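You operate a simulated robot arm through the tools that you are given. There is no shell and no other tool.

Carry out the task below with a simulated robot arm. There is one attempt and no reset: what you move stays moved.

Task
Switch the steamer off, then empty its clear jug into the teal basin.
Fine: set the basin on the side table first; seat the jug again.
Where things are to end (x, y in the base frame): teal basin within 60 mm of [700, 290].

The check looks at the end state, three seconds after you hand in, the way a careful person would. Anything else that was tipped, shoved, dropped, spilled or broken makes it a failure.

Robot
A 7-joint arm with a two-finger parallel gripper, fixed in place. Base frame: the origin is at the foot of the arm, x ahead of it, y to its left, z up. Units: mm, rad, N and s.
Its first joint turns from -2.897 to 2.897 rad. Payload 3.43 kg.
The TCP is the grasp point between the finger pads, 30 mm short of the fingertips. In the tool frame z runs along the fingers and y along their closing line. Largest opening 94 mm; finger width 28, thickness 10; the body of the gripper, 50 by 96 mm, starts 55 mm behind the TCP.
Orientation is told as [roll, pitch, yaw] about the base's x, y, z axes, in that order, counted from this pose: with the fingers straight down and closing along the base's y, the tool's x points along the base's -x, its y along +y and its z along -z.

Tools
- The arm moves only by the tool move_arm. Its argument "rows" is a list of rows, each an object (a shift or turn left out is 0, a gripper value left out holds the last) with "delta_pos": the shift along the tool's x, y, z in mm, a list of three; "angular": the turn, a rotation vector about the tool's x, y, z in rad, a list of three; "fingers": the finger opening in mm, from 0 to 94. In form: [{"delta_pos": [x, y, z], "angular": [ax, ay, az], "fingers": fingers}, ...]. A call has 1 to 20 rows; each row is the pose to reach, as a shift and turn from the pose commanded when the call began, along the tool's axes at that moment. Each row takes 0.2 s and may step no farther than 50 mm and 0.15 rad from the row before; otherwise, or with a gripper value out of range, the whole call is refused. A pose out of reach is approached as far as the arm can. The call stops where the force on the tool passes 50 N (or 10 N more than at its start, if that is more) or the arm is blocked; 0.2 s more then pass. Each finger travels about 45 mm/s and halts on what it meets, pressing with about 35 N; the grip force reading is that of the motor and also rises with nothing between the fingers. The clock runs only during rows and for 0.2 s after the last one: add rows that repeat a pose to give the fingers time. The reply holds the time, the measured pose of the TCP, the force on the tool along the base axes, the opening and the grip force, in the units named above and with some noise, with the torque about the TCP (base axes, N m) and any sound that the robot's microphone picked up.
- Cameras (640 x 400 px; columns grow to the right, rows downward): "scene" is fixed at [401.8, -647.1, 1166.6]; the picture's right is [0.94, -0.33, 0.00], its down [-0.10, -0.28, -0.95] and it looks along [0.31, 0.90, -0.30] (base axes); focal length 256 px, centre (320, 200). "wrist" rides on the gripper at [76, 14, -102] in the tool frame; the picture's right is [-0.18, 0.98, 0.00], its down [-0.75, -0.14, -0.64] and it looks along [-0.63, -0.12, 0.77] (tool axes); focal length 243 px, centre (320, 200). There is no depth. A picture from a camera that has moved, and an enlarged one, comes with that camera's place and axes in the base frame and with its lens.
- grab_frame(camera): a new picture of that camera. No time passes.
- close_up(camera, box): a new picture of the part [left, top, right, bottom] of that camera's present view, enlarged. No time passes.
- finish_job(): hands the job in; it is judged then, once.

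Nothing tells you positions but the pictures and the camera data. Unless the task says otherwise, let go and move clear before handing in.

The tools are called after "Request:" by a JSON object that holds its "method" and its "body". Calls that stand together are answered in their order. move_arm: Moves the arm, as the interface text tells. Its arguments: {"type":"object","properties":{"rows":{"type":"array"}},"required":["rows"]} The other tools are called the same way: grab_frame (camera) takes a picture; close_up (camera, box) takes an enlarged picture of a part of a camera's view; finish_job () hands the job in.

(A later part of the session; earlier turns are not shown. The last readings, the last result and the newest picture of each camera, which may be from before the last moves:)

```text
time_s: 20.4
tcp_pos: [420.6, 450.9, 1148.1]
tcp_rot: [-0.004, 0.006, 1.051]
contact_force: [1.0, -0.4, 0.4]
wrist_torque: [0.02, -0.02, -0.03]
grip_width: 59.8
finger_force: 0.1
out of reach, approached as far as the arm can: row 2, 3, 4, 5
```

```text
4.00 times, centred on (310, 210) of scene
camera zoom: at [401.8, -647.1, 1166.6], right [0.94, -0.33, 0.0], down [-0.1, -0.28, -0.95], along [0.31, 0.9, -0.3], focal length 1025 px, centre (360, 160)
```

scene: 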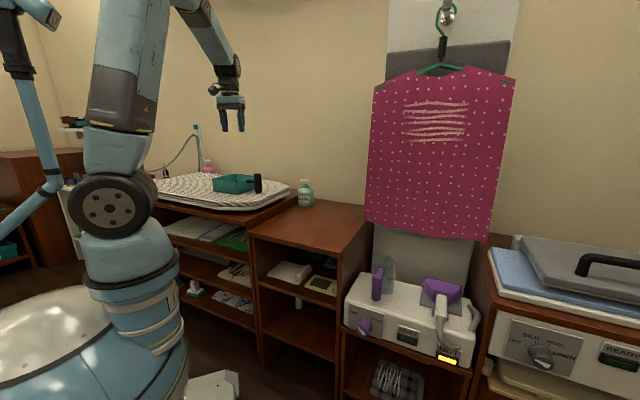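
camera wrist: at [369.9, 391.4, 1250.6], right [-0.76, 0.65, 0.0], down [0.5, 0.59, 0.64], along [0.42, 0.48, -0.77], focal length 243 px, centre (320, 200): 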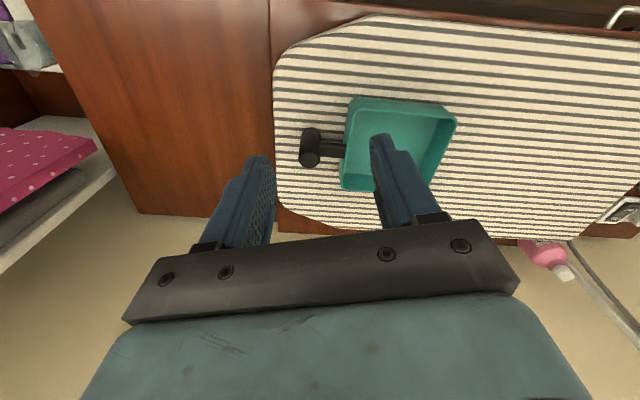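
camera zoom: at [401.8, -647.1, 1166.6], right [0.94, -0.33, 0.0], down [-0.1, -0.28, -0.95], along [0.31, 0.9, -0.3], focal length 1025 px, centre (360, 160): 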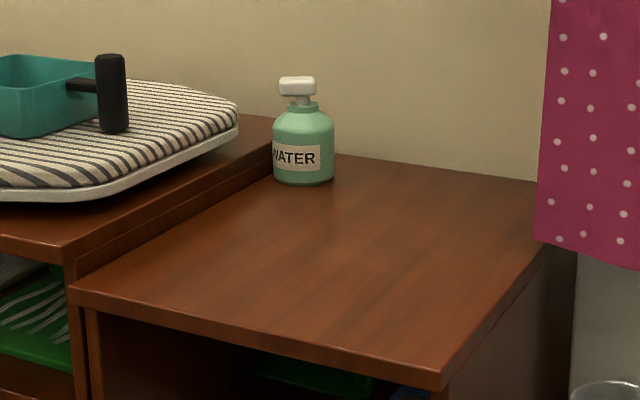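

The basin is about 155 mm square, lined up with the 45° axes, and centred near (411, 634) with its rim around z≈880. I'll hover closer with the tool at yaw 0.785, aiming to pinch its far-left wall, and triangulate again.

Request:
{"method": "move_arm", "body": {"rows": [{"delta_pos": [-24, 21.5, 18], "angular": [0, 0, 0.044], "fingers": 60}, {"delta_pos": [-48, 43, 36], "angular": [0, 0, 0.089]}, {"delta_pos": [-72, 64.5, 54], "angular": [0, 0, 0.133]}, {"delta_pos": [-96, 86, 72], "angular": [0, 0, 0.177]}, {"delta_pos": [-120, 107.6, 90], "angular": [0, 0, 0.222]}, {"delta_pos": [-144, 129.1, 108], "angular": [0, 0, 0.266]}, {"delta_pos": [-144, 129.1, 108], "angular": [0, 0, 0.266]}]}}

Request:
{"method": "grab_frame", "body": {"camera": "wrist"}}

Request:
{"method": "grab_frame", "body": {"camera": "scene"}}

```text
time_s: 22.0
tcp_pos: [381.7, 635.3, 1039.1]
tcp_rot: [-0.005, 0.003, 0.784]
contact_force: [0.0, 0.1, 0.7]
wrist_torque: [0.01, 0.02, 0.04]
grip_width: 60.0
finger_force: 0.0
```

```text
taken
camera wrist: at [317.0, 592.1, 1141.2], right [-0.56, 0.83, -0.01], down [0.63, 0.44, 0.64], along [0.53, 0.36, -0.77], focal length 243 px, centre (320, 200)
```

wrist: 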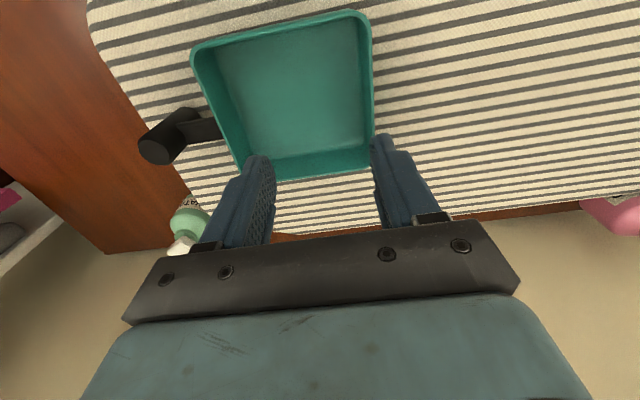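

```text
taken
```

scene: 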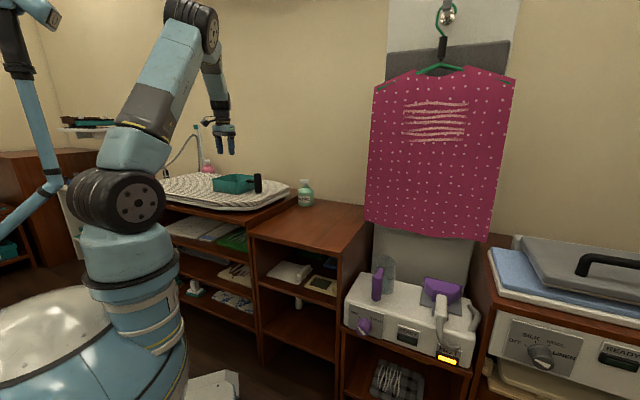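

I'll zoom in for accurate rim corners.

Request:
{"method": "close_up", "body": {"camera": "wrist", "box": [130, 0, 400, 190]}}

Request:
{"method": "close_up", "body": {"camera": "wrist", "box": [330, 0, 420, 160]}}

```text
2.11 times, centred on (265, 95) of wrist
camera zoom: at [317.0, 592.1, 1141.2], right [-0.56, 0.83, -0.01], down [0.63, 0.44, 0.64], along [0.53, 0.36, -0.77], focal length 511 px, centre (436, 421)
```

zoom: 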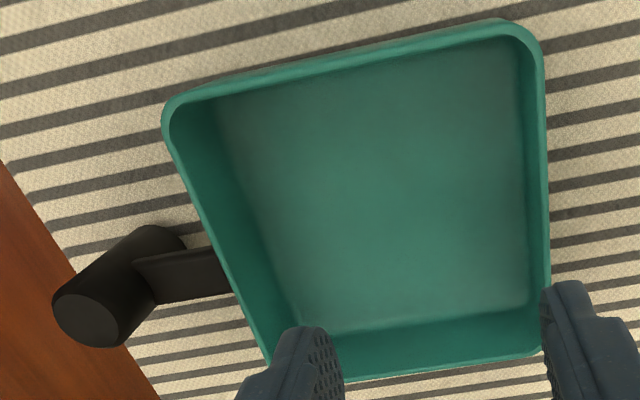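

```text
2.50 times, centred on (375, 80) of wrist
camera zoom: at [317.0, 592.1, 1141.2], right [-0.56, 0.83, -0.01], down [0.63, 0.44, 0.64], along [0.53, 0.36, -0.77], focal length 606 px, centre (182, 500)
```

zoom: 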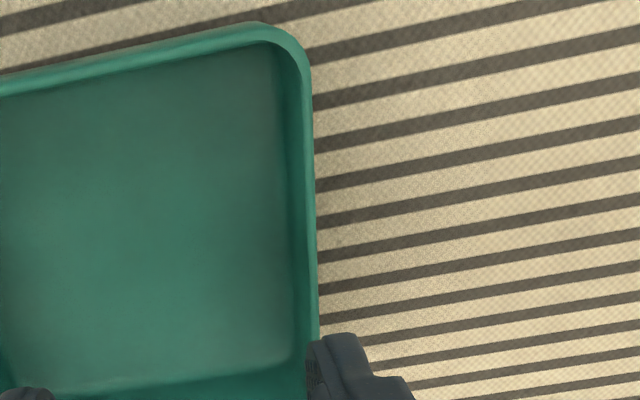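

Rim corners: the basin is centred near (407, 622) with rim z≈900 and board z≈845. I'll move above the middle of its far-left wall at (353, 679) and check alignment.

Request:
{"method": "move_arm", "body": {"rows": [{"delta_pos": [-3.5, 17, 30], "fingers": 60}, {"delta_pos": [-7, 34, 60]}, {"delta_pos": [-10.5, 51.2, 89]}, {"delta_pos": [-10.5, 51.2, 89]}]}}

Request:
{"method": "grab_frame", "body": {"camera": "wrist"}}

Request:
{"method": "close_up", "body": {"camera": "scene", "box": [180, 120, 290, 210]}}

```text
time_s: 23.0
tcp_pos: [352.3, 680.5, 950.2]
tcp_rot: [-0.005, 0.002, 0.787]
contact_force: [-0.4, -0.3, -0.7]
wrist_torque: [0.03, -0.01, 0.02]
grip_width: 59.8
finger_force: 0.0
```

```text
taken
camera wrist: at [288.0, 636.7, 1053.0], right [-0.56, 0.83, -0.01], down [0.63, 0.44, 0.64], along [0.53, 0.36, -0.77], focal length 243 px, centre (320, 200)
```

wrist: 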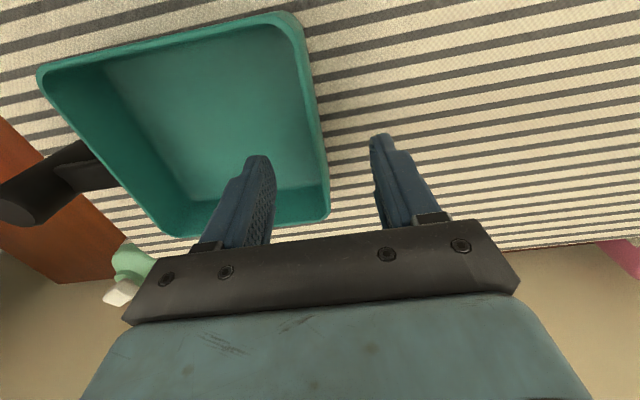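

```text
4.44 times, centred on (235, 165) of scene
camera zoom: at [401.8, -647.1, 1166.6], right [0.94, -0.33, 0.0], down [-0.1, -0.28, -0.95], along [0.31, 0.9, -0.3], focal length 1139 px, centre (698, 356)
```

zoom: 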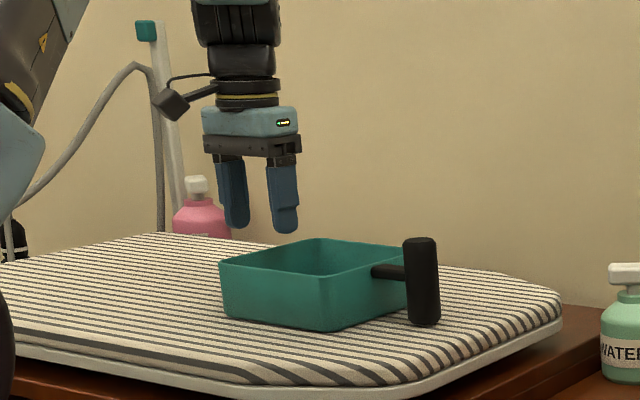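

The wall is about 2.5 mm off the finger centreline. I'll correct that, descend and close on the wall.

Request:
{"method": "move_arm", "body": {"rows": [{"delta_pos": [0, -2.5, 15], "fingers": 60}, {"delta_pos": [0, -2.5, 35]}, {"delta_pos": [0, -2.5, 55]}, {"delta_pos": [0, -2.5, 55]}]}}

Request:
{"method": "grab_frame", "body": {"camera": "wrist"}}

Request:
{"method": "close_up", "body": {"camera": "scene", "box": [200, 140, 280, 200]}}

```text
time_s: 24.0
tcp_pos: [354.6, 679.0, 896.1]
tcp_rot: [-0.005, 0.003, 0.786]
contact_force: [0.0, -0.2, -0.1]
wrist_torque: [-0.02, 0.0, -0.01]
grip_width: 60.1
finger_force: 0.0
```

```text
taken
camera wrist: at [289.9, 635.6, 998.3], right [-0.57, 0.82, -0.01], down [0.63, 0.44, 0.64], along [0.53, 0.36, -0.77], focal length 243 px, centre (320, 200)
```

wrist: 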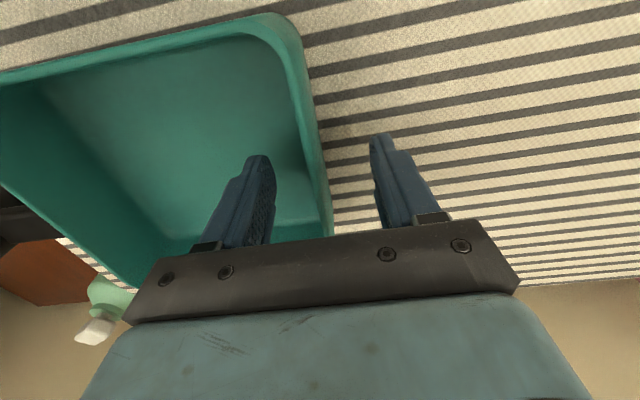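

```text
6.67 times, centred on (240, 170) of scene
camera zoom: at [401.8, -647.1, 1166.6], right [0.94, -0.33, 0.0], down [-0.1, -0.28, -0.95], along [0.31, 0.9, -0.3], focal length 1708 px, centre (853, 400)
```

zoom: 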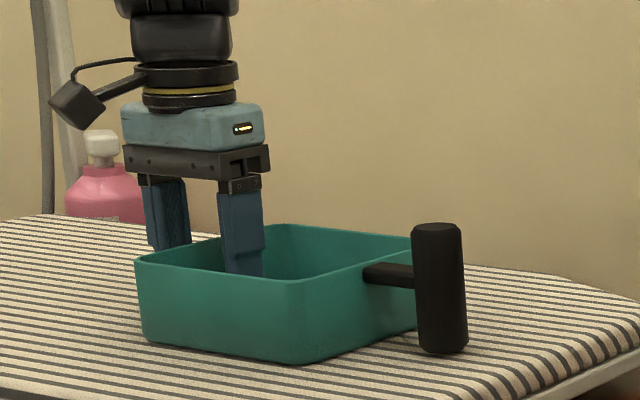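

One finger is inside and one is outside the wall. Closing.

Request:
{"method": "move_arm", "body": {"rows": [{"delta_pos": [0, 0, 3], "fingers": 0}, {"delta_pos": [0, 0, 3], "fingers": 0}, {"delta_pos": [0, 0, 3], "fingers": 0}, {"delta_pos": [0, 0, 3], "fingers": 0}, {"delta_pos": [0, 0, 3], "fingers": 0}]}}

Request:
{"method": "grab_frame", "body": {"camera": "wrist"}}

```text
time_s: 25.2
tcp_pos: [354.5, 679.1, 891.1]
tcp_rot: [-0.006, 0.003, 0.787]
contact_force: [-0.3, -2.4, -0.2]
wrist_torque: [0.04, 0.09, -0.3]
grip_width: 8.2
finger_force: 35.2
```

```text
taken
camera wrist: at [289.9, 635.2, 995.5], right [-0.57, 0.82, -0.01], down [0.63, 0.44, 0.64], along [0.53, 0.36, -0.77], focal length 243 px, centre (320, 200)
```

wrist: 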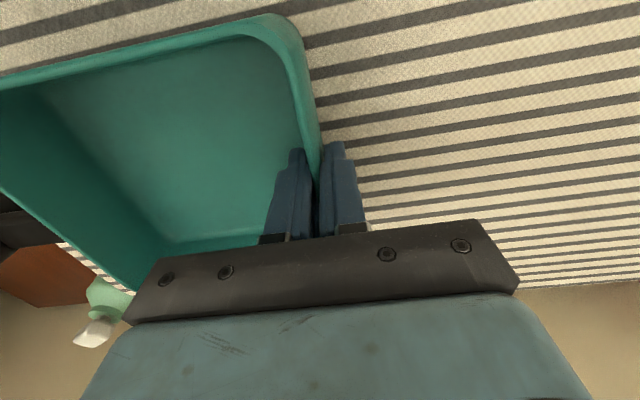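

It's holding the wall at 8.2 mm. Lifting gently.

Request:
{"method": "move_arm", "body": {"rows": [{"delta_pos": [0, 0, -10], "fingers": 0}, {"delta_pos": [0, 0, -25], "fingers": 0}, {"delta_pos": [0, 0, -45], "fingers": 0}, {"delta_pos": [0, 0, -70], "fingers": 0}, {"delta_pos": [0, 0, -70], "fingers": 0}]}}

Request:
{"method": "grab_frame", "body": {"camera": "wrist"}}

Request:
{"method": "close_up", "body": {"camera": "scene", "box": [180, 100, 340, 220]}}

```text
time_s: 26.4
tcp_pos: [353.7, 678.1, 963.7]
tcp_rot: [-0.006, 0.004, 0.787]
contact_force: [-0.6, -0.5, -0.2]
wrist_torque: [0.01, -0.01, 0.01]
grip_width: 0.0
finger_force: 32.7
```

```text
taken
camera wrist: at [288.7, 635.1, 1065.9], right [-0.57, 0.82, -0.01], down [0.63, 0.44, 0.64], along [0.53, 0.36, -0.77], focal length 243 px, centre (320, 200)
```

wrist: 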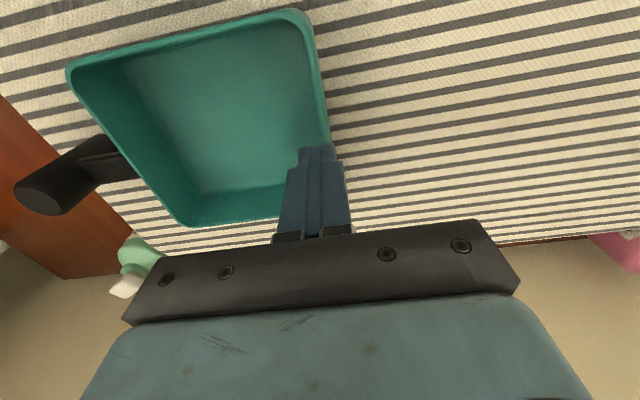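

```text
3.33 times, centred on (260, 160) of scene
camera zoom: at [401.8, -647.1, 1166.6], right [0.94, -0.33, 0.0], down [-0.1, -0.28, -0.95], along [0.31, 0.9, -0.3], focal length 854 px, centre (520, 333)
```

zoom: 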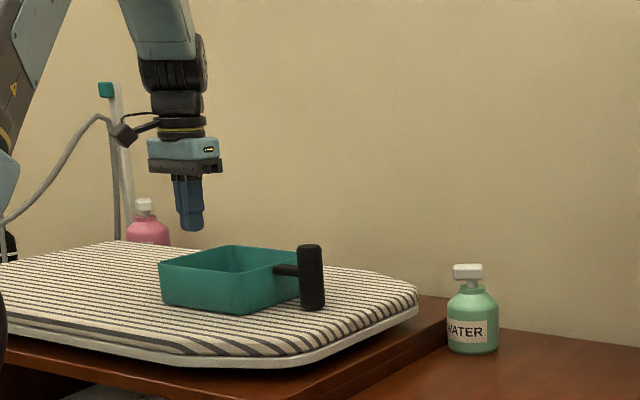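

The wall grip slipped off; the wall is smooth and tapered, and the basin stayed where it was. I'll use its black handle post instead, at about (505, 524) with top z≈928, with the tool turned so the fingers close across the handle arm.

Request:
{"method": "move_arm", "body": {"rows": [{"delta_pos": [0, 0, -40], "angular": [0, 0, 0], "fingers": 40}, {"delta_pos": [0.2, -10, -56], "angular": [0, 0, -0.1309], "fingers": 80}, {"delta_pos": [0.4, -31, -56.3], "angular": [0, 0, -0.2618], "fingers": 80}, {"delta_pos": [0.6, -52, -56.3], "angular": [0, 0, -0.3927]}, {"delta_pos": [0.8, -73, -56.3], "angular": [0, 0, -0.5236]}, {"delta_pos": [1, -94, -56.3], "angular": [0, 0, -0.6545]}, {"delta_pos": [1.2, -115, -56.3], "angular": [0, 0, -0.7854]}, {"delta_pos": [1.4, -136, -56.3], "angular": [0, 0, -0.9163]}, {"delta_pos": [1.6, -157, -56.3], "angular": [0, 0, -1.0472]}, {"delta_pos": [1.8, -178, -56.3], "angular": [0, 0, -1.1781]}, {"delta_pos": [2, -198, -56.3], "angular": [0, 0, -1.309]}, {"delta_pos": [2.3, -216, -56.3], "angular": [0, 0, -1.4399]}, {"delta_pos": [2.3, -216, -56.3], "angular": [0, 0, -1.569]}, {"delta_pos": [2.3, -216, -56.3], "angular": [0, 0, -1.569]}]}}

Request:
{"method": "grab_frame", "body": {"camera": "wrist"}}

Request:
{"method": "grab_frame", "body": {"camera": "scene"}}

```text
time_s: 29.4
tcp_pos: [504.5, 524.6, 1019.7]
tcp_rot: [0.005, 0.005, 2.357]
contact_force: [0.4, 0.5, -0.6]
wrist_torque: [-0.01, -0.01, 0.03]
grip_width: 79.8
finger_force: 0.0
```

```text
taken
camera wrist: at [547.2, 461.4, 1122.2], right [-0.83, -0.56, 0.0], down [-0.43, 0.64, 0.64], along [-0.36, 0.53, -0.77], focal length 243 px, centre (320, 200)
```

wrist: 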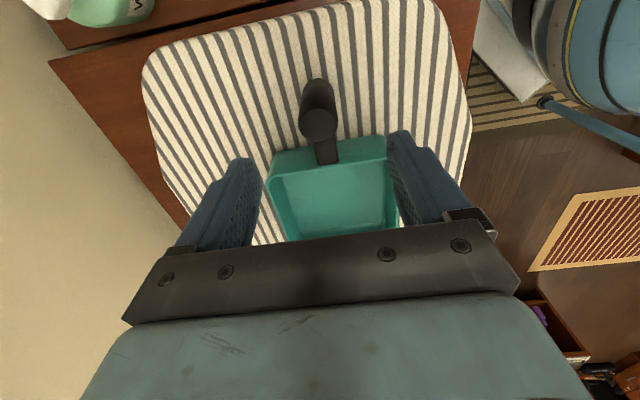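

```text
taken
```

scene: 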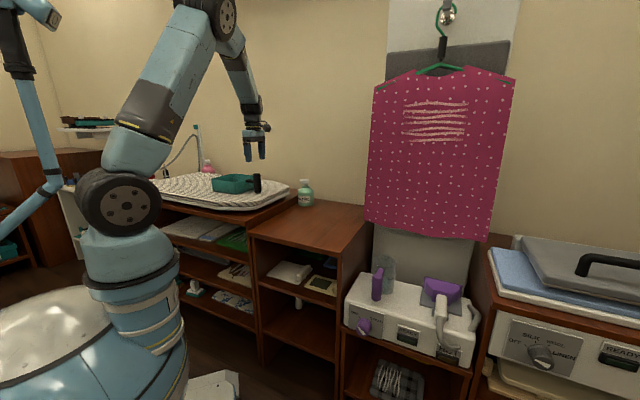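

HOT has gone out as well. The post cap should appear at about (320, 122) if aligned; zooming to check.

Request:
{"method": "close_up", "body": {"camera": "wrist", "box": [260, 70, 400, 240]}}

```text
2.35 times, centred on (330, 155) of wrist
camera zoom: at [547.2, 461.4, 1122.2], right [-0.83, -0.56, 0.0], down [-0.43, 0.64, 0.64], along [-0.36, 0.53, -0.77], focal length 571 px, centre (296, 306)
```

zoom: 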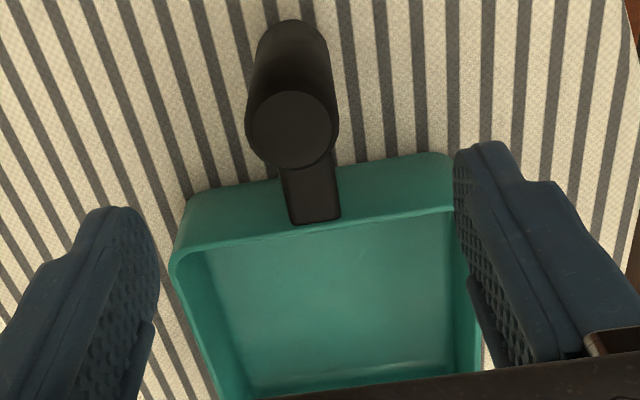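

The post is within 2 mm of the finger centre. I'll correct, descend to TCP z≈890 and grip.

Request:
{"method": "move_arm", "body": {"rows": [{"delta_pos": [-2, -2, 40], "fingers": 80}, {"delta_pos": [-2, -2, 80]}, {"delta_pos": [-2, -2, 110]}, {"delta_pos": [-2, -2, 130]}, {"delta_pos": [-2, -2, 130]}]}}

Request:
{"method": "grab_frame", "body": {"camera": "wrist"}}

Request:
{"method": "close_up", "body": {"camera": "scene", "box": [200, 140, 300, 210]}}

```text
time_s: 30.6
tcp_pos: [507.1, 526.8, 890.4]
tcp_rot: [0.002, 0.006, 2.354]
contact_force: [-0.3, -0.9, -1.0]
wrist_torque: [-0.01, 0.0, 0.02]
grip_width: 80.1
finger_force: 0.1
```

```text
taken
camera wrist: at [549.8, 462.6, 992.8], right [-0.83, -0.56, 0.0], down [-0.43, 0.64, 0.64], along [-0.36, 0.53, -0.77], focal length 243 px, centre (320, 200)
```

wrist: 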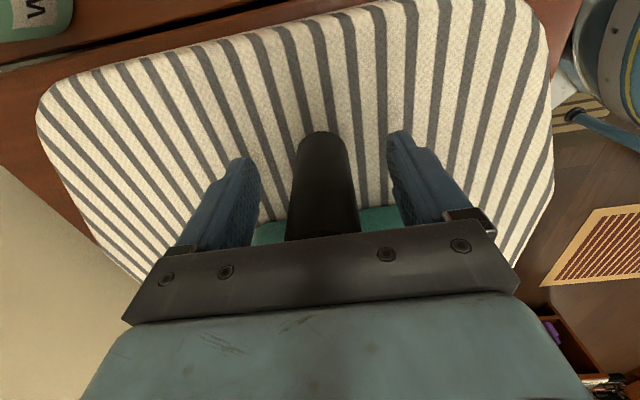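

```text
5.71 times, centred on (250, 175) of scene
camera zoom: at [401.8, -647.1, 1166.6], right [0.94, -0.33, 0.0], down [-0.1, -0.28, -0.95], along [0.31, 0.9, -0.3], focal length 1464 px, centre (720, 343)
```

zoom: 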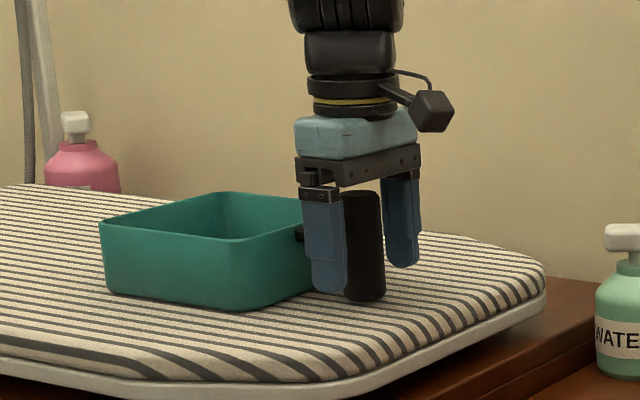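

The post sits squarely between the fingers. Closing, then a small test lift.

Request:
{"method": "move_arm", "body": {"rows": [{"delta_pos": [0, 0, 0], "fingers": 15}, {"delta_pos": [0, 0, 0], "fingers": 15}, {"delta_pos": [0, 0, 0], "fingers": 15}, {"delta_pos": [0, 0, 0], "fingers": 15}, {"delta_pos": [0, 0, 0], "fingers": 15}]}}

Request:
{"method": "grab_frame", "body": {"camera": "wrist"}}

```text
time_s: 31.8
tcp_pos: [507.0, 525.9, 889.7]
tcp_rot: [-0.001, 0.006, 2.357]
contact_force: [-2.4, 3.2, 1.0]
wrist_torque: [0.62, -0.14, 0.26]
grip_width: 32.3
finger_force: 35.0
```

```text
taken
camera wrist: at [549.7, 462.9, 993.1], right [-0.83, -0.56, 0.0], down [-0.43, 0.64, 0.64], along [-0.36, 0.53, -0.77], focal length 243 px, centre (320, 200)
```

wrist: 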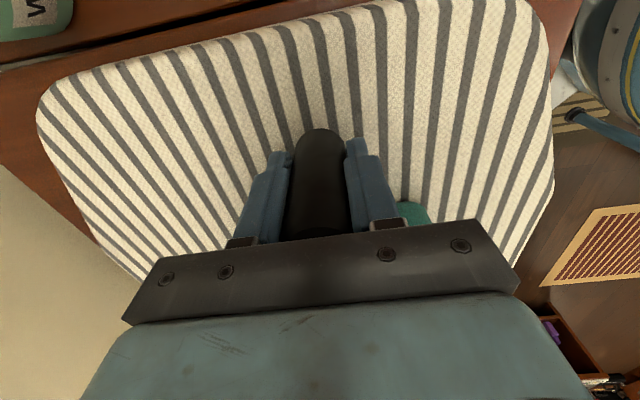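

Request:
{"method": "move_arm", "body": {"rows": [{"delta_pos": [0, 0, -8], "fingers": 15}, {"delta_pos": [0, 0, -20], "fingers": 15}, {"delta_pos": [0, 0, -35], "fingers": 15}, {"delta_pos": [0, 0, -50], "fingers": 15}, {"delta_pos": [0, 0, -50], "fingers": 15}]}}

Request:
{"method": "grab_frame", "body": {"camera": "wrist"}}

Request:
{"method": "close_up", "body": {"camera": "scene", "box": [190, 120, 310, 220]}}

```text
time_s: 33.0
tcp_pos: [506.9, 527.3, 939.7]
tcp_rot: [0.004, 0.004, 2.355]
contact_force: [0.0, 0.6, -5.7]
wrist_torque: [-0.47, -0.47, 0.01]
grip_width: 32.2
finger_force: 34.9
```

```text
taken
camera wrist: at [549.0, 463.5, 1043.6], right [-0.83, -0.56, 0.0], down [-0.43, 0.64, 0.64], along [-0.36, 0.53, -0.77], focal length 243 px, centre (320, 200)
```

wrist: 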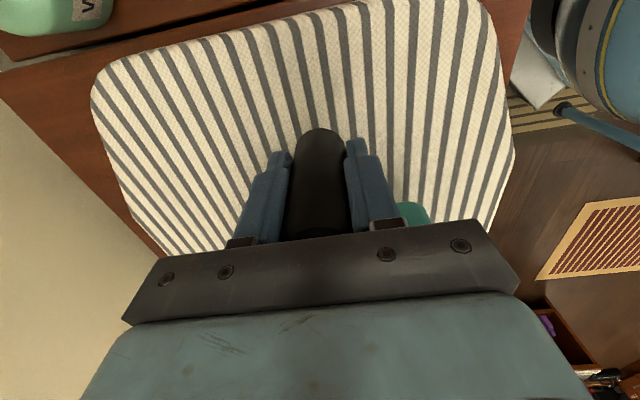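

```text
4.00 times, centred on (250, 170) of scene
camera zoom: at [401.8, -647.1, 1166.6], right [0.94, -0.33, 0.0], down [-0.1, -0.28, -0.95], along [0.31, 0.9, -0.3], focal length 1025 px, centre (600, 320)
```

zoom: 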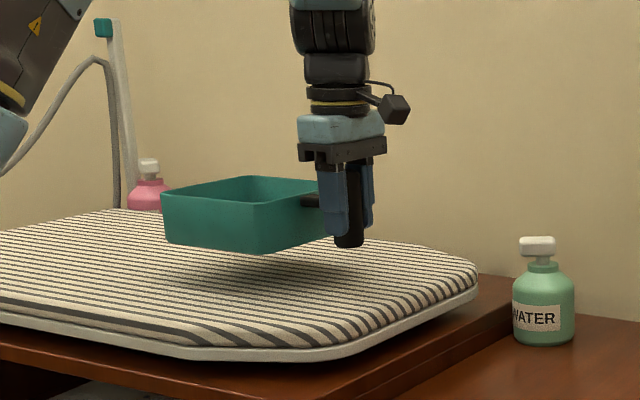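

The basin lifted level at about 5.7 N and is held firmly. I'll carry it across to above the side table target, with TCP about (799, 193).

Request:
{"method": "move_arm", "body": {"rows": [{"delta_pos": [10, 1, -10], "fingers": 15}, {"delta_pos": [30, 2, -20], "fingers": 15}, {"delta_pos": [60, 4, -20]}, {"delta_pos": [95, 6.3, -20]}, {"delta_pos": [130, 8.7, -20]}, {"delta_pos": [165, 11, -20]}, {"delta_pos": [200, 13.3, -20]}, {"delta_pos": [230, 15.3, -20]}, {"delta_pos": [250, 16.7, -20]}, {"delta_pos": [250, 16.7, -20]}]}}

Request:
{"method": "grab_frame", "body": {"camera": "wrist"}}

Request:
{"method": "grab_frame", "body": {"camera": "scene"}}

```text
time_s: 35.2
tcp_pos: [669.9, 338.3, 960.6]
tcp_rot: [0.002, 0.007, 2.355]
contact_force: [0.2, 0.5, -5.9]
wrist_torque: [-0.46, -0.44, -0.02]
grip_width: 32.2
finger_force: 35.1
```

```text
taken
camera wrist: at [712.5, 274.5, 1063.9], right [-0.83, -0.56, 0.0], down [-0.43, 0.64, 0.64], along [-0.36, 0.53, -0.77], focal length 243 px, centre (320, 200)
```

wrist: 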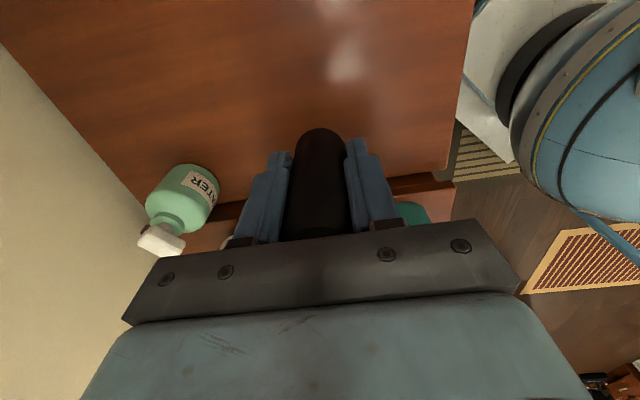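

```text
taken
```

scene: 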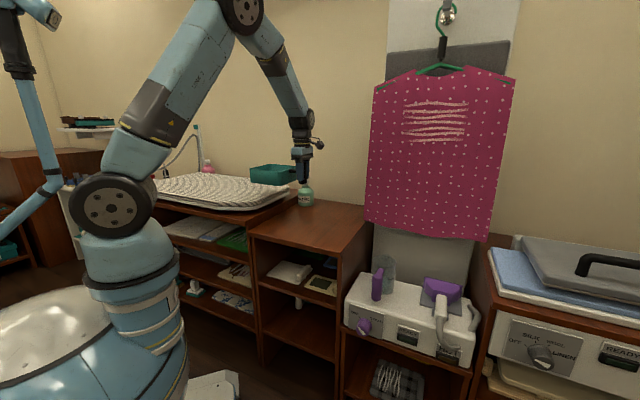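

Still stable. I'll finish the lateral move, then lower.

Request:
{"method": "move_arm", "body": {"rows": [{"delta_pos": [10, 0.6, 0], "fingers": 15}, {"delta_pos": [35, 2, 0]}, {"delta_pos": [70, 4.1, 0]}, {"delta_pos": [105, 6.2, 0]}, {"delta_pos": [140, 8.2, 0]}, {"delta_pos": [170, 10, 0]}, {"delta_pos": [188, 11, 10]}, {"delta_pos": [194, 11.4, 40]}, {"delta_pos": [194, 11.4, 75]}, {"delta_pos": [194, 11.4, 105]}, {"delta_pos": [194, 11.4, 125]}, {"delta_pos": [194, 11.4, 125]}]}}

Request:
{"method": "grab_frame", "body": {"camera": "wrist"}}

Request:
{"method": "grab_frame", "body": {"camera": "scene"}}

Request:
{"method": "close_up", "body": {"camera": "scene", "box": [240, 160, 400, 260]}}

```text
time_s: 37.8
tcp_pos: [799.5, 191.9, 837.3]
tcp_rot: [0.003, 0.006, 2.354]
contact_force: [0.0, -1.0, -6.7]
wrist_torque: [-0.43, -0.43, 0.03]
grip_width: 32.3
finger_force: 34.8
```

```text
taken
camera wrist: at [841.9, 128.4, 940.0], right [-0.83, -0.56, 0.0], down [-0.43, 0.64, 0.64], along [-0.36, 0.53, -0.77], focal length 243 px, centre (320, 200)
```

wrist: 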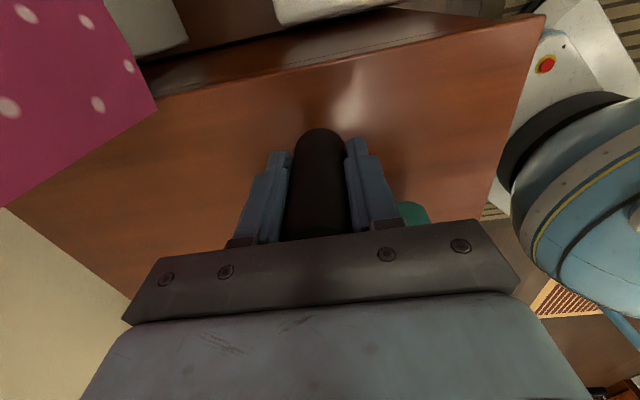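

```text
taken
```

scene: 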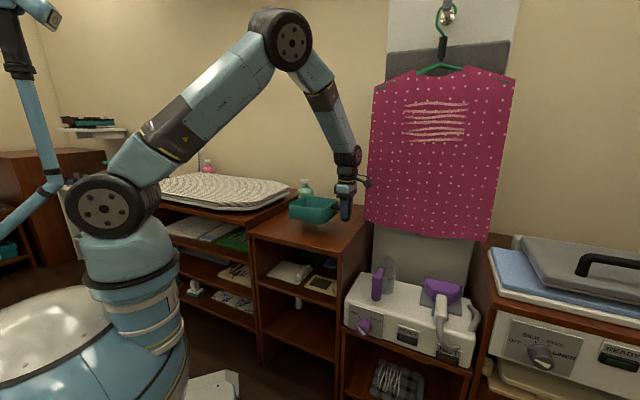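

```text
4.00 times, centred on (320, 210) of scene
camera zoom: at [401.8, -647.1, 1166.6], right [0.94, -0.33, 0.0], down [-0.1, -0.28, -0.95], along [0.31, 0.9, -0.3], focal length 1025 px, centre (320, 160)
```

zoom: 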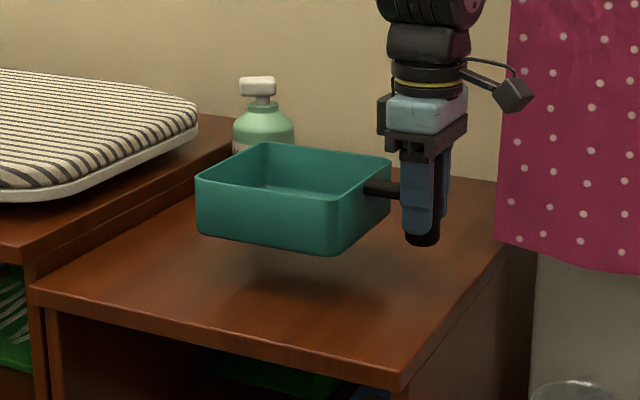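

It's over the target. I'll lower it close to the table, watching the force.

Request:
{"method": "move_arm", "body": {"rows": [{"delta_pos": [0, 0, 12], "fingers": 15}, {"delta_pos": [0, 0, 24]}, {"delta_pos": [0, 0, 36]}, {"delta_pos": [0, 0, 44]}, {"delta_pos": [0, 0, 46]}, {"delta_pos": [0, 0, 46]}]}}

Request:
{"method": "close_up", "body": {"camera": "scene", "box": [270, 180, 370, 250]}}

```text
time_s: 39.2
tcp_pos: [798.8, 190.3, 790.9]
tcp_rot: [0.003, 0.002, 2.354]
contact_force: [-0.3, -0.6, -1.8]
wrist_torque: [0.38, 0.0, 0.16]
grip_width: 32.1
finger_force: 34.9
```

```text
5.71 times, centred on (320, 215) of scene
camera zoom: at [401.8, -647.1, 1166.6], right [0.94, -0.33, 0.0], down [-0.1, -0.28, -0.95], along [0.31, 0.9, -0.3], focal length 1464 px, centre (320, 114)
```

zoom: 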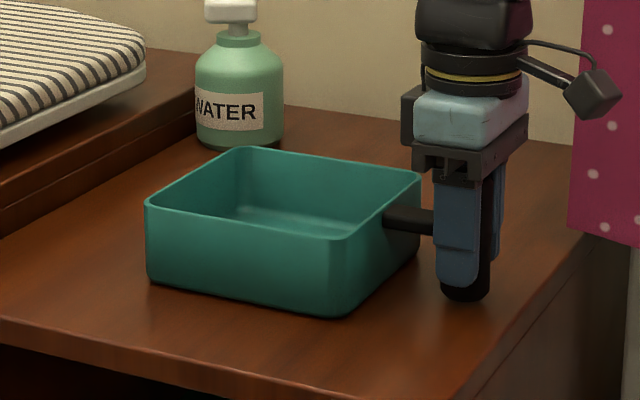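

The table has taken most of the weight. I'll ease down 1.5 mm, open, and lift clear.

Request:
{"method": "move_arm", "body": {"rows": [{"delta_pos": [0, 0, 1.5], "fingers": 15}, {"delta_pos": [0, 0, 1.5], "fingers": 15}]}}

```text
time_s: 39.8
tcp_pos: [799.7, 191.2, 790.7]
tcp_rot: [0.002, 0.007, 2.356]
contact_force: [1.8, -4.2, 7.9]
wrist_torque: [1.34, -0.09, 0.03]
grip_width: 32.3
finger_force: 35.3
```

Request:
{"method": "move_arm", "body": {"rows": [{"delta_pos": [0, 0, 0.5], "fingers": 45}, {"delta_pos": [0, 0, 0.5], "fingers": 60}, {"delta_pos": [0, 0, 0.5], "fingers": 70}, {"delta_pos": [0, 0, -20], "fingers": 70}, {"delta_pos": [0, 0, -60], "fingers": 70}, {"delta_pos": [0, 0, -105], "fingers": 70}, {"delta_pos": [0, 0, -150], "fingers": 70}, {"delta_pos": [0, 0, -190], "fingers": 70}]}}

Request:
{"method": "grab_frame", "body": {"camera": "wrist"}}

Request:
{"method": "grab_frame", "body": {"camera": "scene"}}

```text
time_s: 41.6
tcp_pos: [797.0, 192.9, 978.1]
tcp_rot: [0.003, 0.003, 2.355]
contact_force: [0.1, 0.5, -0.8]
wrist_torque: [0.03, -0.02, 0.01]
grip_width: 70.0
finger_force: 0.2
```

```text
taken
camera wrist: at [840.6, 128.2, 1081.4], right [-0.83, -0.56, 0.0], down [-0.43, 0.64, 0.64], along [-0.36, 0.53, -0.77], focal length 243 px, centre (320, 200)
```

wrist: 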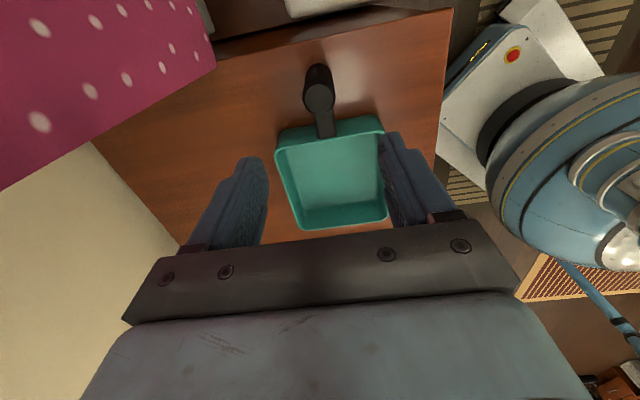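

```text
taken
```

scene: 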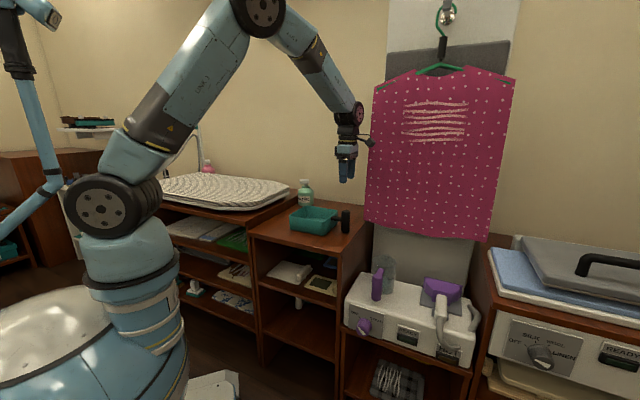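

The basin is on the side table, centred near (700, 289), on target. Next is the jug: I'll back away, turn the tool to yaw 0.785, and look at the jug squarely.

Request:
{"method": "move_arm", "body": {"rows": [{"delta_pos": [-0.2, 23, -0.2], "angular": [0, 0, 0.131], "fingers": 70}, {"delta_pos": [-0.4, 46, -0.3], "angular": [0, 0, 0.262]}, {"delta_pos": [-0.7, 69, -0.5], "angular": [0, 0, 0.393]}, {"delta_pos": [-0.9, 92, -0.7], "angular": [0, 0, 0.523]}, {"delta_pos": [-1.1, 115, -0.8], "angular": [0, 0, 0.654]}, {"delta_pos": [-1.3, 138, -1], "angular": [0, 0, 0.785]}, {"delta_pos": [-1.6, 161, -1.2], "angular": [0, 0, 0.916]}, {"delta_pos": [-1.8, 184, -1.3], "angular": [0, 0, 1.047]}, {"delta_pos": [-2, 207, -1.5], "angular": [0, 0, 1.178]}, {"delta_pos": [-2.2, 230, -1.7], "angular": [0, 0, 1.308]}, {"delta_pos": [-2.5, 253, -1.8], "angular": [0, 0, 1.439]}, {"delta_pos": [-2.7, 275.8, -2], "angular": [0, 0, 1.57]}, {"delta_pos": [-2.7, 275.8, -2], "angular": [0, 0, 1.57]}]}}

Request:
{"method": "grab_frame", "body": {"camera": "wrist"}}

Request:
{"method": "close_up", "body": {"camera": "scene", "box": [270, 180, 410, 300]}}

```text
time_s: 44.4
tcp_pos: [601.5, 0.9, 982.1]
tcp_rot: [-0.006, 0.005, 0.784]
contact_force: [-0.4, 0.0, -0.4]
wrist_torque: [0.01, 0.02, -0.01]
grip_width: 70.0
finger_force: 0.1
```

```text
taken
camera wrist: at [535.6, -42.1, 1085.3], right [-0.56, 0.83, -0.01], down [0.63, 0.44, 0.64], along [0.53, 0.36, -0.77], focal length 243 px, centre (320, 200)
```

wrist: 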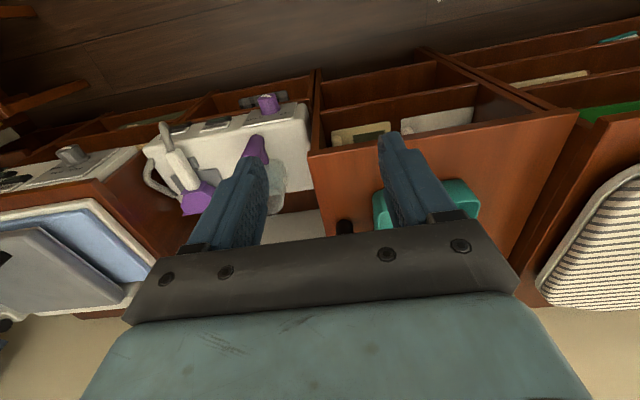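

```text
3.33 times, centred on (340, 240) of scene
camera zoom: at [401.8, -647.1, 1166.6], right [0.94, -0.33, 0.0], down [-0.1, -0.28, -0.95], along [0.31, 0.9, -0.3], focal length 854 px, centre (253, 67)
```

zoom: 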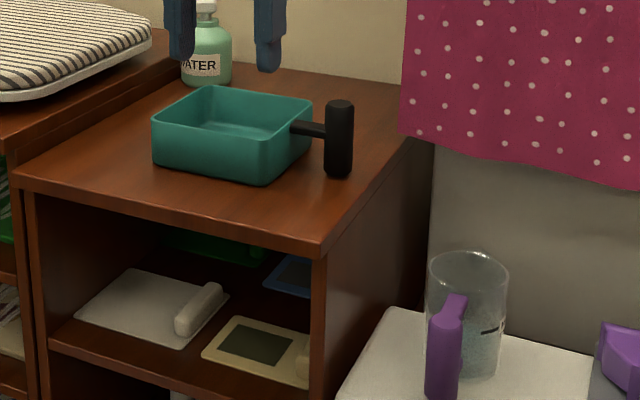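

The basin is standing well. I'll move to a leaning view of the jug from the front.

Request:
{"method": "move_arm", "body": {"rows": [{"delta_pos": [3.7, -26.5, 26], "angular": [0, -0.075, 0], "fingers": 94}, {"delta_pos": [7.4, -52.9, 52], "angular": [0, -0.15, 0]}, {"delta_pos": [11.1, -79.4, 78], "angular": [0, -0.224, 0]}, {"delta_pos": [14.8, -105.8, 104], "angular": [0, -0.299, 0]}, {"delta_pos": [18.5, -132.3, 130], "angular": [0, -0.374, 0]}, {"delta_pos": [22.2, -158.7, 156], "angular": [0, -0.449, 0]}, {"delta_pos": [25.9, -185.2, 182], "angular": [0, -0.5236, 0]}, {"delta_pos": [25.9, -185.2, 182], "angular": [0, -0.5236, 0]}]}}

Request:
{"method": "grab_frame", "body": {"camera": "wrist"}}

Request:
{"method": "close_up", "body": {"camera": "wrist", "box": [230, 70, 400, 240]}}

Request:
{"method": "close_up", "body": {"camera": "scene", "box": [355, 240, 425, 310]}}

```text
time_s: 46.2
tcp_pos: [713.6, -152.9, 801.8]
tcp_rot: [-0.006, -0.523, 0.788]
contact_force: [-0.3, 0.2, 0.4]
wrist_torque: [0.0, -0.02, -0.01]
grip_width: 94.0
finger_force: 0.0
```

```text
taken
camera wrist: at [619.7, -224.8, 853.0], right [-0.58, 0.81, 0.09], down [0.33, 0.14, 0.93], along [0.74, 0.57, -0.35], focal length 243 px, centre (320, 200)
```

wrist: 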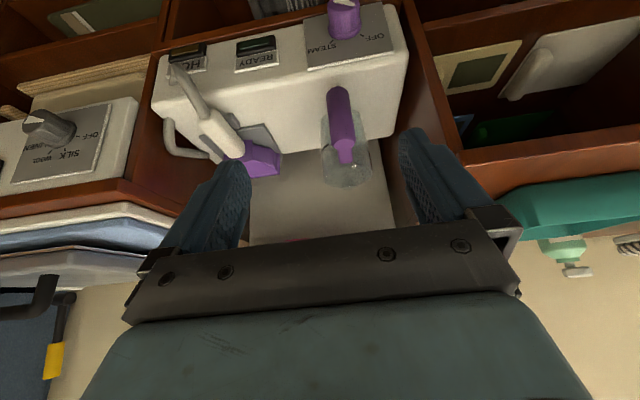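

```text
2.35 times, centred on (315, 155) of wrist
camera zoom: at [619.7, -224.8, 853.0], right [-0.58, 0.81, 0.09], down [0.33, 0.14, 0.93], along [0.74, 0.57, -0.35], focal length 571 px, centre (332, 306)
```

zoom: 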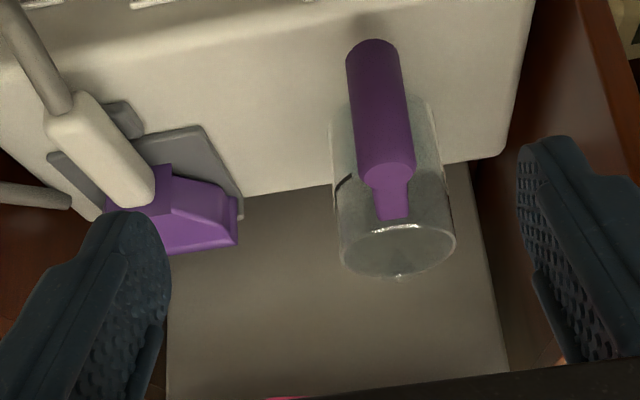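

```text
5.71 times, centred on (390, 275) of scene
camera zoom: at [401.8, -647.1, 1166.6], right [0.94, -0.33, 0.0], down [-0.1, -0.28, -0.95], along [0.31, 0.9, -0.3], focal length 1464 px, centre (-80, -229)
```

zoom: 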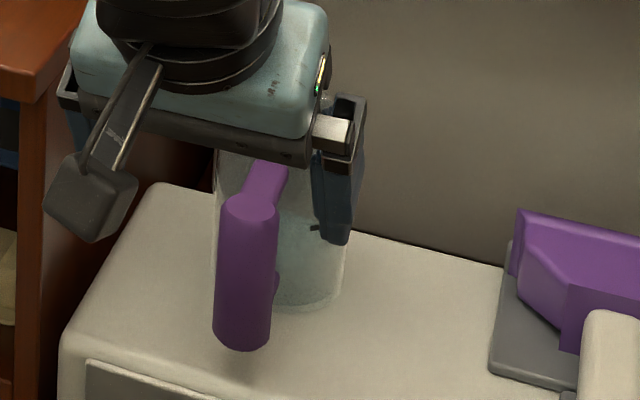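

This is a clear view of the jug, its handle and the spout at the back. I'll take a second view from 120 mm higher to triangulate it.

Request:
{"method": "move_arm", "body": {"rows": [{"delta_pos": [-20, -0.2, -34.6]}, {"delta_pos": [-40, -0.4, -69.3]}, {"delta_pos": [-59.9, -0.6, -103.9]}, {"delta_pos": [-59.9, -0.6, -103.9]}]}}

Request:
{"method": "grab_frame", "body": {"camera": "wrist"}}

Request:
{"method": "close_up", "body": {"camera": "wrist", "box": [260, 20, 400, 160]}}

Request:
{"method": "close_up", "body": {"camera": "scene", "box": [355, 245, 415, 310]}}

```text
time_s: 47.2
tcp_pos: [714.2, -152.6, 921.2]
tcp_rot: [-0.005, -0.519, 0.79]
contact_force: [-0.2, 1.0, -0.4]
wrist_torque: [0.04, 0.02, -0.02]
grip_width: 93.9
finger_force: 0.1
```

```text
taken
camera wrist: at [619.2, -224.1, 971.9], right [-0.58, 0.81, 0.09], down [0.33, 0.14, 0.93], along [0.74, 0.57, -0.35], focal length 243 px, centre (320, 200)
```

wrist: 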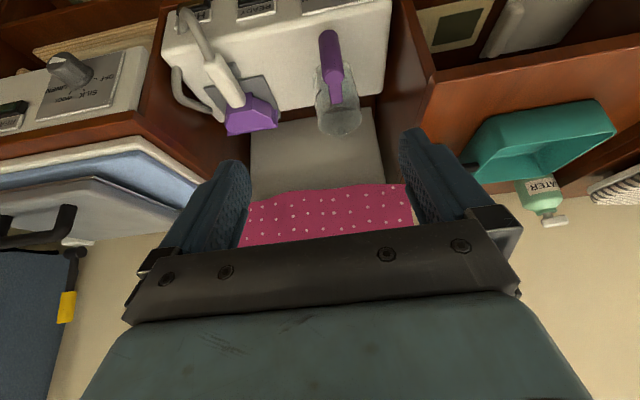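

```text
2.86 times, centred on (330, 90) of wrist
camera zoom: at [619.2, -224.1, 971.9], right [-0.58, 0.81, 0.09], down [0.33, 0.14, 0.93], along [0.74, 0.57, -0.35], focal length 693 px, centre (291, 514)
```

zoom: 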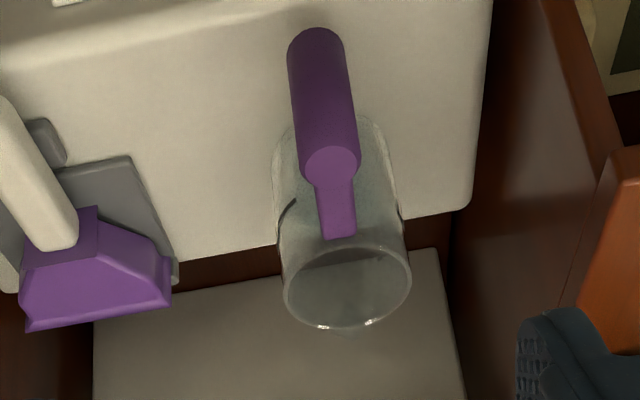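

```text
6.15 times, centred on (385, 278) of scene
camera zoom: at [401.8, -647.1, 1166.6], right [0.94, -0.33, 0.0], down [-0.1, -0.28, -0.95], along [0.31, 0.9, -0.3], focal length 1577 px, centre (-80, -277)
```

zoom: 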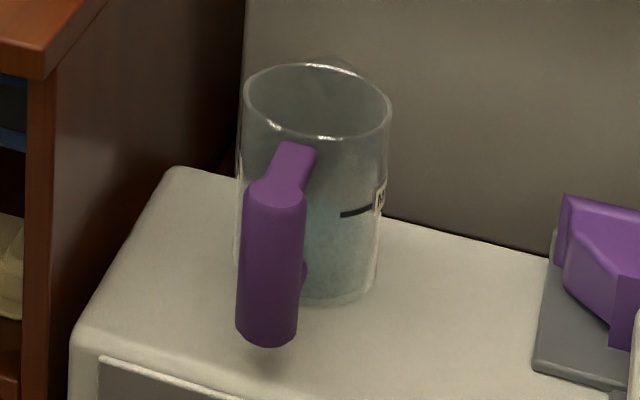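

Triangulated jug geometry: handle post axis at (824.7, -14.6), from z 567 to 661, and rim centre 92 mm further inward at z≈669 with radius 42. I'll go to a standoff 150 mm back along a 30°-lean approach and verify alignment.

Request:
{"method": "move_arm", "body": {"rows": [{"delta_pos": [-0.1, 4, 40], "fingers": 70}, {"delta_pos": [-0.3, 8, 80]}, {"delta_pos": [-0.4, 12, 120]}, {"delta_pos": [-0.6, 16, 160]}, {"delta_pos": [-0.7, 20.4, 200.2]}, {"delta_pos": [-0.7, 20.4, 200.2]}]}}

Request:
{"method": "grab_frame", "body": {"camera": "wrist"}}

Request:
{"method": "close_up", "body": {"camera": "wrist", "box": [250, 60, 410, 240]}}

Request:
{"method": "close_up", "body": {"camera": "scene", "box": [335, 220, 435, 320]}}

```text
time_s: 48.6
tcp_pos: [773.0, -65.9, 746.5]
tcp_rot: [-0.006, -0.521, 0.788]
contact_force: [0.6, -0.1, 0.4]
wrist_torque: [0.01, 0.02, 0.0]
grip_width: 70.2
finger_force: 0.0
```

```text
taken
camera wrist: at [677.5, -138.5, 798.4], right [-0.58, 0.81, 0.09], down [0.33, 0.14, 0.93], along [0.74, 0.57, -0.35], focal length 243 px, centre (320, 200)
```

wrist: 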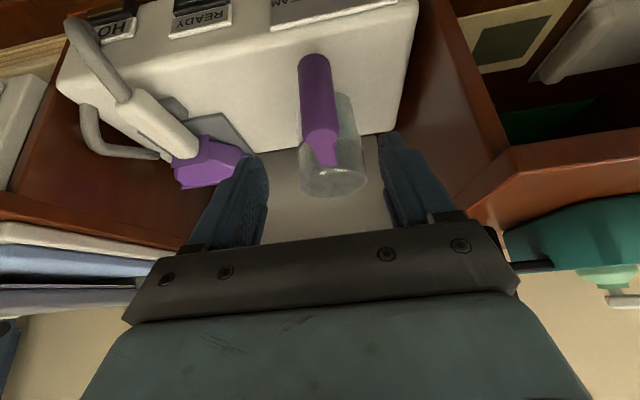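

```text
2.22 times, centred on (330, 150) of wrist
camera zoom: at [677.5, -138.5, 798.4], right [-0.58, 0.81, 0.09], down [0.33, 0.14, 0.93], along [0.74, 0.57, -0.35], focal length 539 px, centre (298, 311)
```

zoom: 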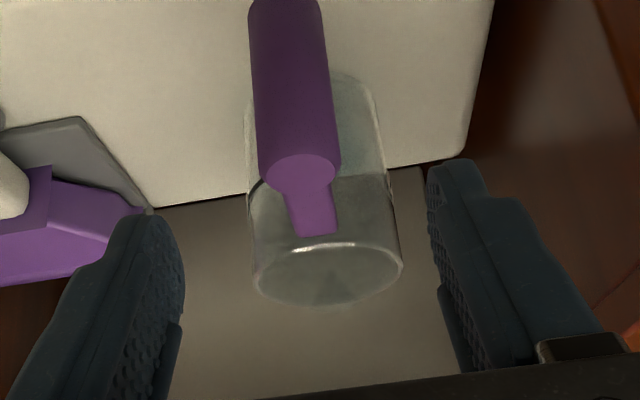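

```text
4.00 times, centred on (385, 270) of scene
camera zoom: at [401.8, -647.1, 1166.6], right [0.94, -0.33, 0.0], down [-0.1, -0.28, -0.95], along [0.31, 0.9, -0.3], focal length 1025 px, centre (60, -80)
```

zoom: 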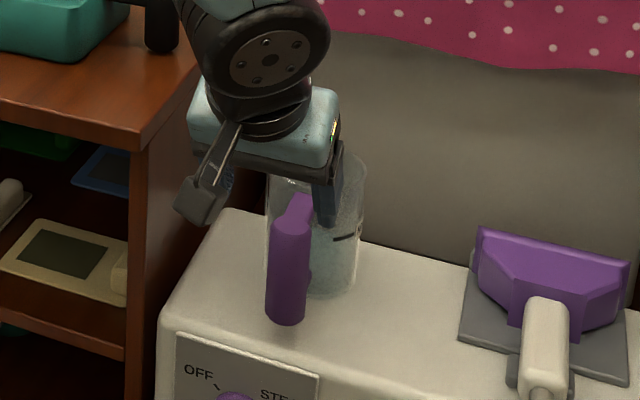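

The post is about 3 mm right of the fingers' centre. I'll correct and go in part way, then recheck.

Request:
{"method": "move_arm", "body": {"rows": [{"delta_pos": [-0.4, -1.2, 35], "fingers": 70}, {"delta_pos": [-0.7, -2.8, 70]}, {"delta_pos": [-1, -2.8, 95]}, {"delta_pos": [-1, -2.8, 95]}]}}

Request:
{"method": "grab_frame", "body": {"camera": "wrist"}}

Request:
{"method": "close_up", "body": {"camera": "scene", "box": [345, 230, 425, 310]}}

```text
time_s: 49.6
tcp_pos: [808.7, -32.0, 666.6]
tcp_rot: [-0.005, -0.519, 0.787]
contact_force: [0.3, 0.0, 0.3]
wrist_torque: [0.02, -0.01, 0.01]
grip_width: 70.2
finger_force: 0.1
```

```text
taken
camera wrist: at [714.0, -104.6, 717.6], right [-0.58, 0.81, 0.09], down [0.33, 0.14, 0.93], along [0.74, 0.57, -0.35], focal length 243 px, centre (320, 200)
```

wrist: 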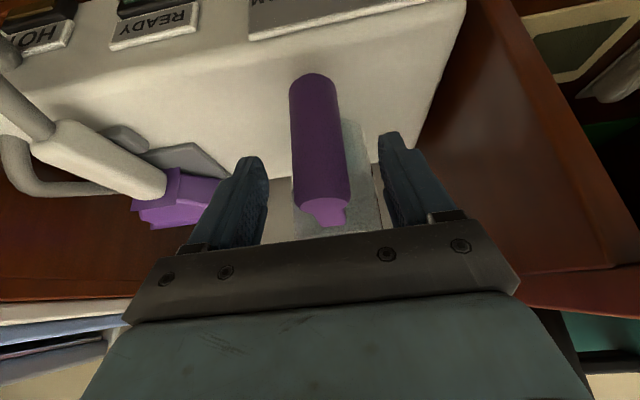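

```text
5.00 times, centred on (385, 270) of scene
camera zoom: at [401.8, -647.1, 1166.6], right [0.94, -0.33, 0.0], down [-0.1, -0.28, -0.95], along [0.31, 0.9, -0.3], focal length 1281 px, centre (-5, -150)
```

zoom: 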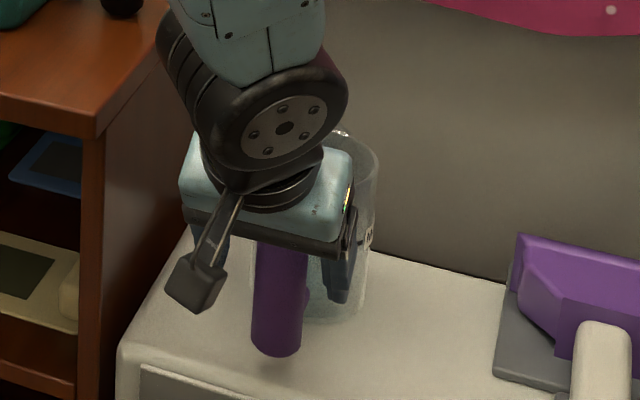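

Alignment is good. I'll advance the last 54 mm with a 1.5 mm shift and close on the handle.

Request:
{"method": "move_arm", "body": {"rows": [{"delta_pos": [0, -1.5, 20], "fingers": 70}, {"delta_pos": [0, -1.5, 40]}, {"delta_pos": [0, -1.5, 53.8]}, {"delta_pos": [0, -1.5, 53.8]}]}}

Request:
{"method": "grab_frame", "body": {"camera": "wrist"}}

Request:
{"method": "close_up", "body": {"camera": "scene", "box": [345, 230, 425, 310]}}

```text
time_s: 50.6
tcp_pos: [828.5, -15.6, 620.7]
tcp_rot: [-0.004, -0.521, 0.787]
contact_force: [-2.0, -0.6, 0.4]
wrist_torque: [-0.01, 0.03, 0.0]
grip_width: 70.2
finger_force: 0.1
```

```text
taken
camera wrist: at [734.7, -88.0, 671.4], right [-0.58, 0.81, 0.09], down [0.33, 0.14, 0.93], along [0.74, 0.57, -0.35], focal length 243 px, centre (320, 200)
```

wrist: 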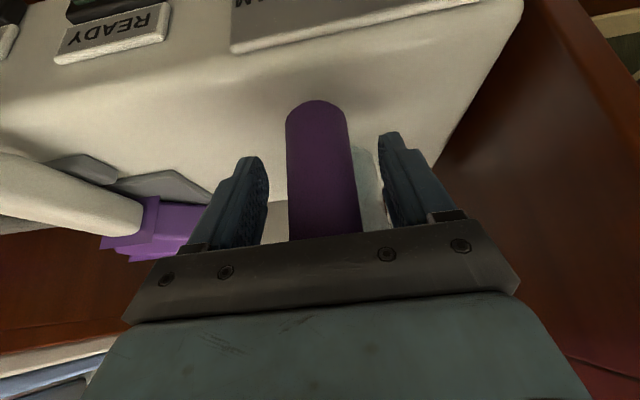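

```text
5.00 times, centred on (385, 270) of scene
camera zoom: at [401.8, -647.1, 1166.6], right [0.94, -0.33, 0.0], down [-0.1, -0.28, -0.95], along [0.31, 0.9, -0.3], focal length 1281 px, centre (-5, -150)
```

zoom: 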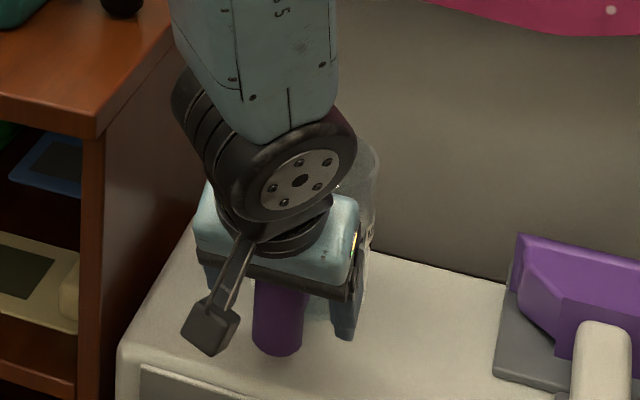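

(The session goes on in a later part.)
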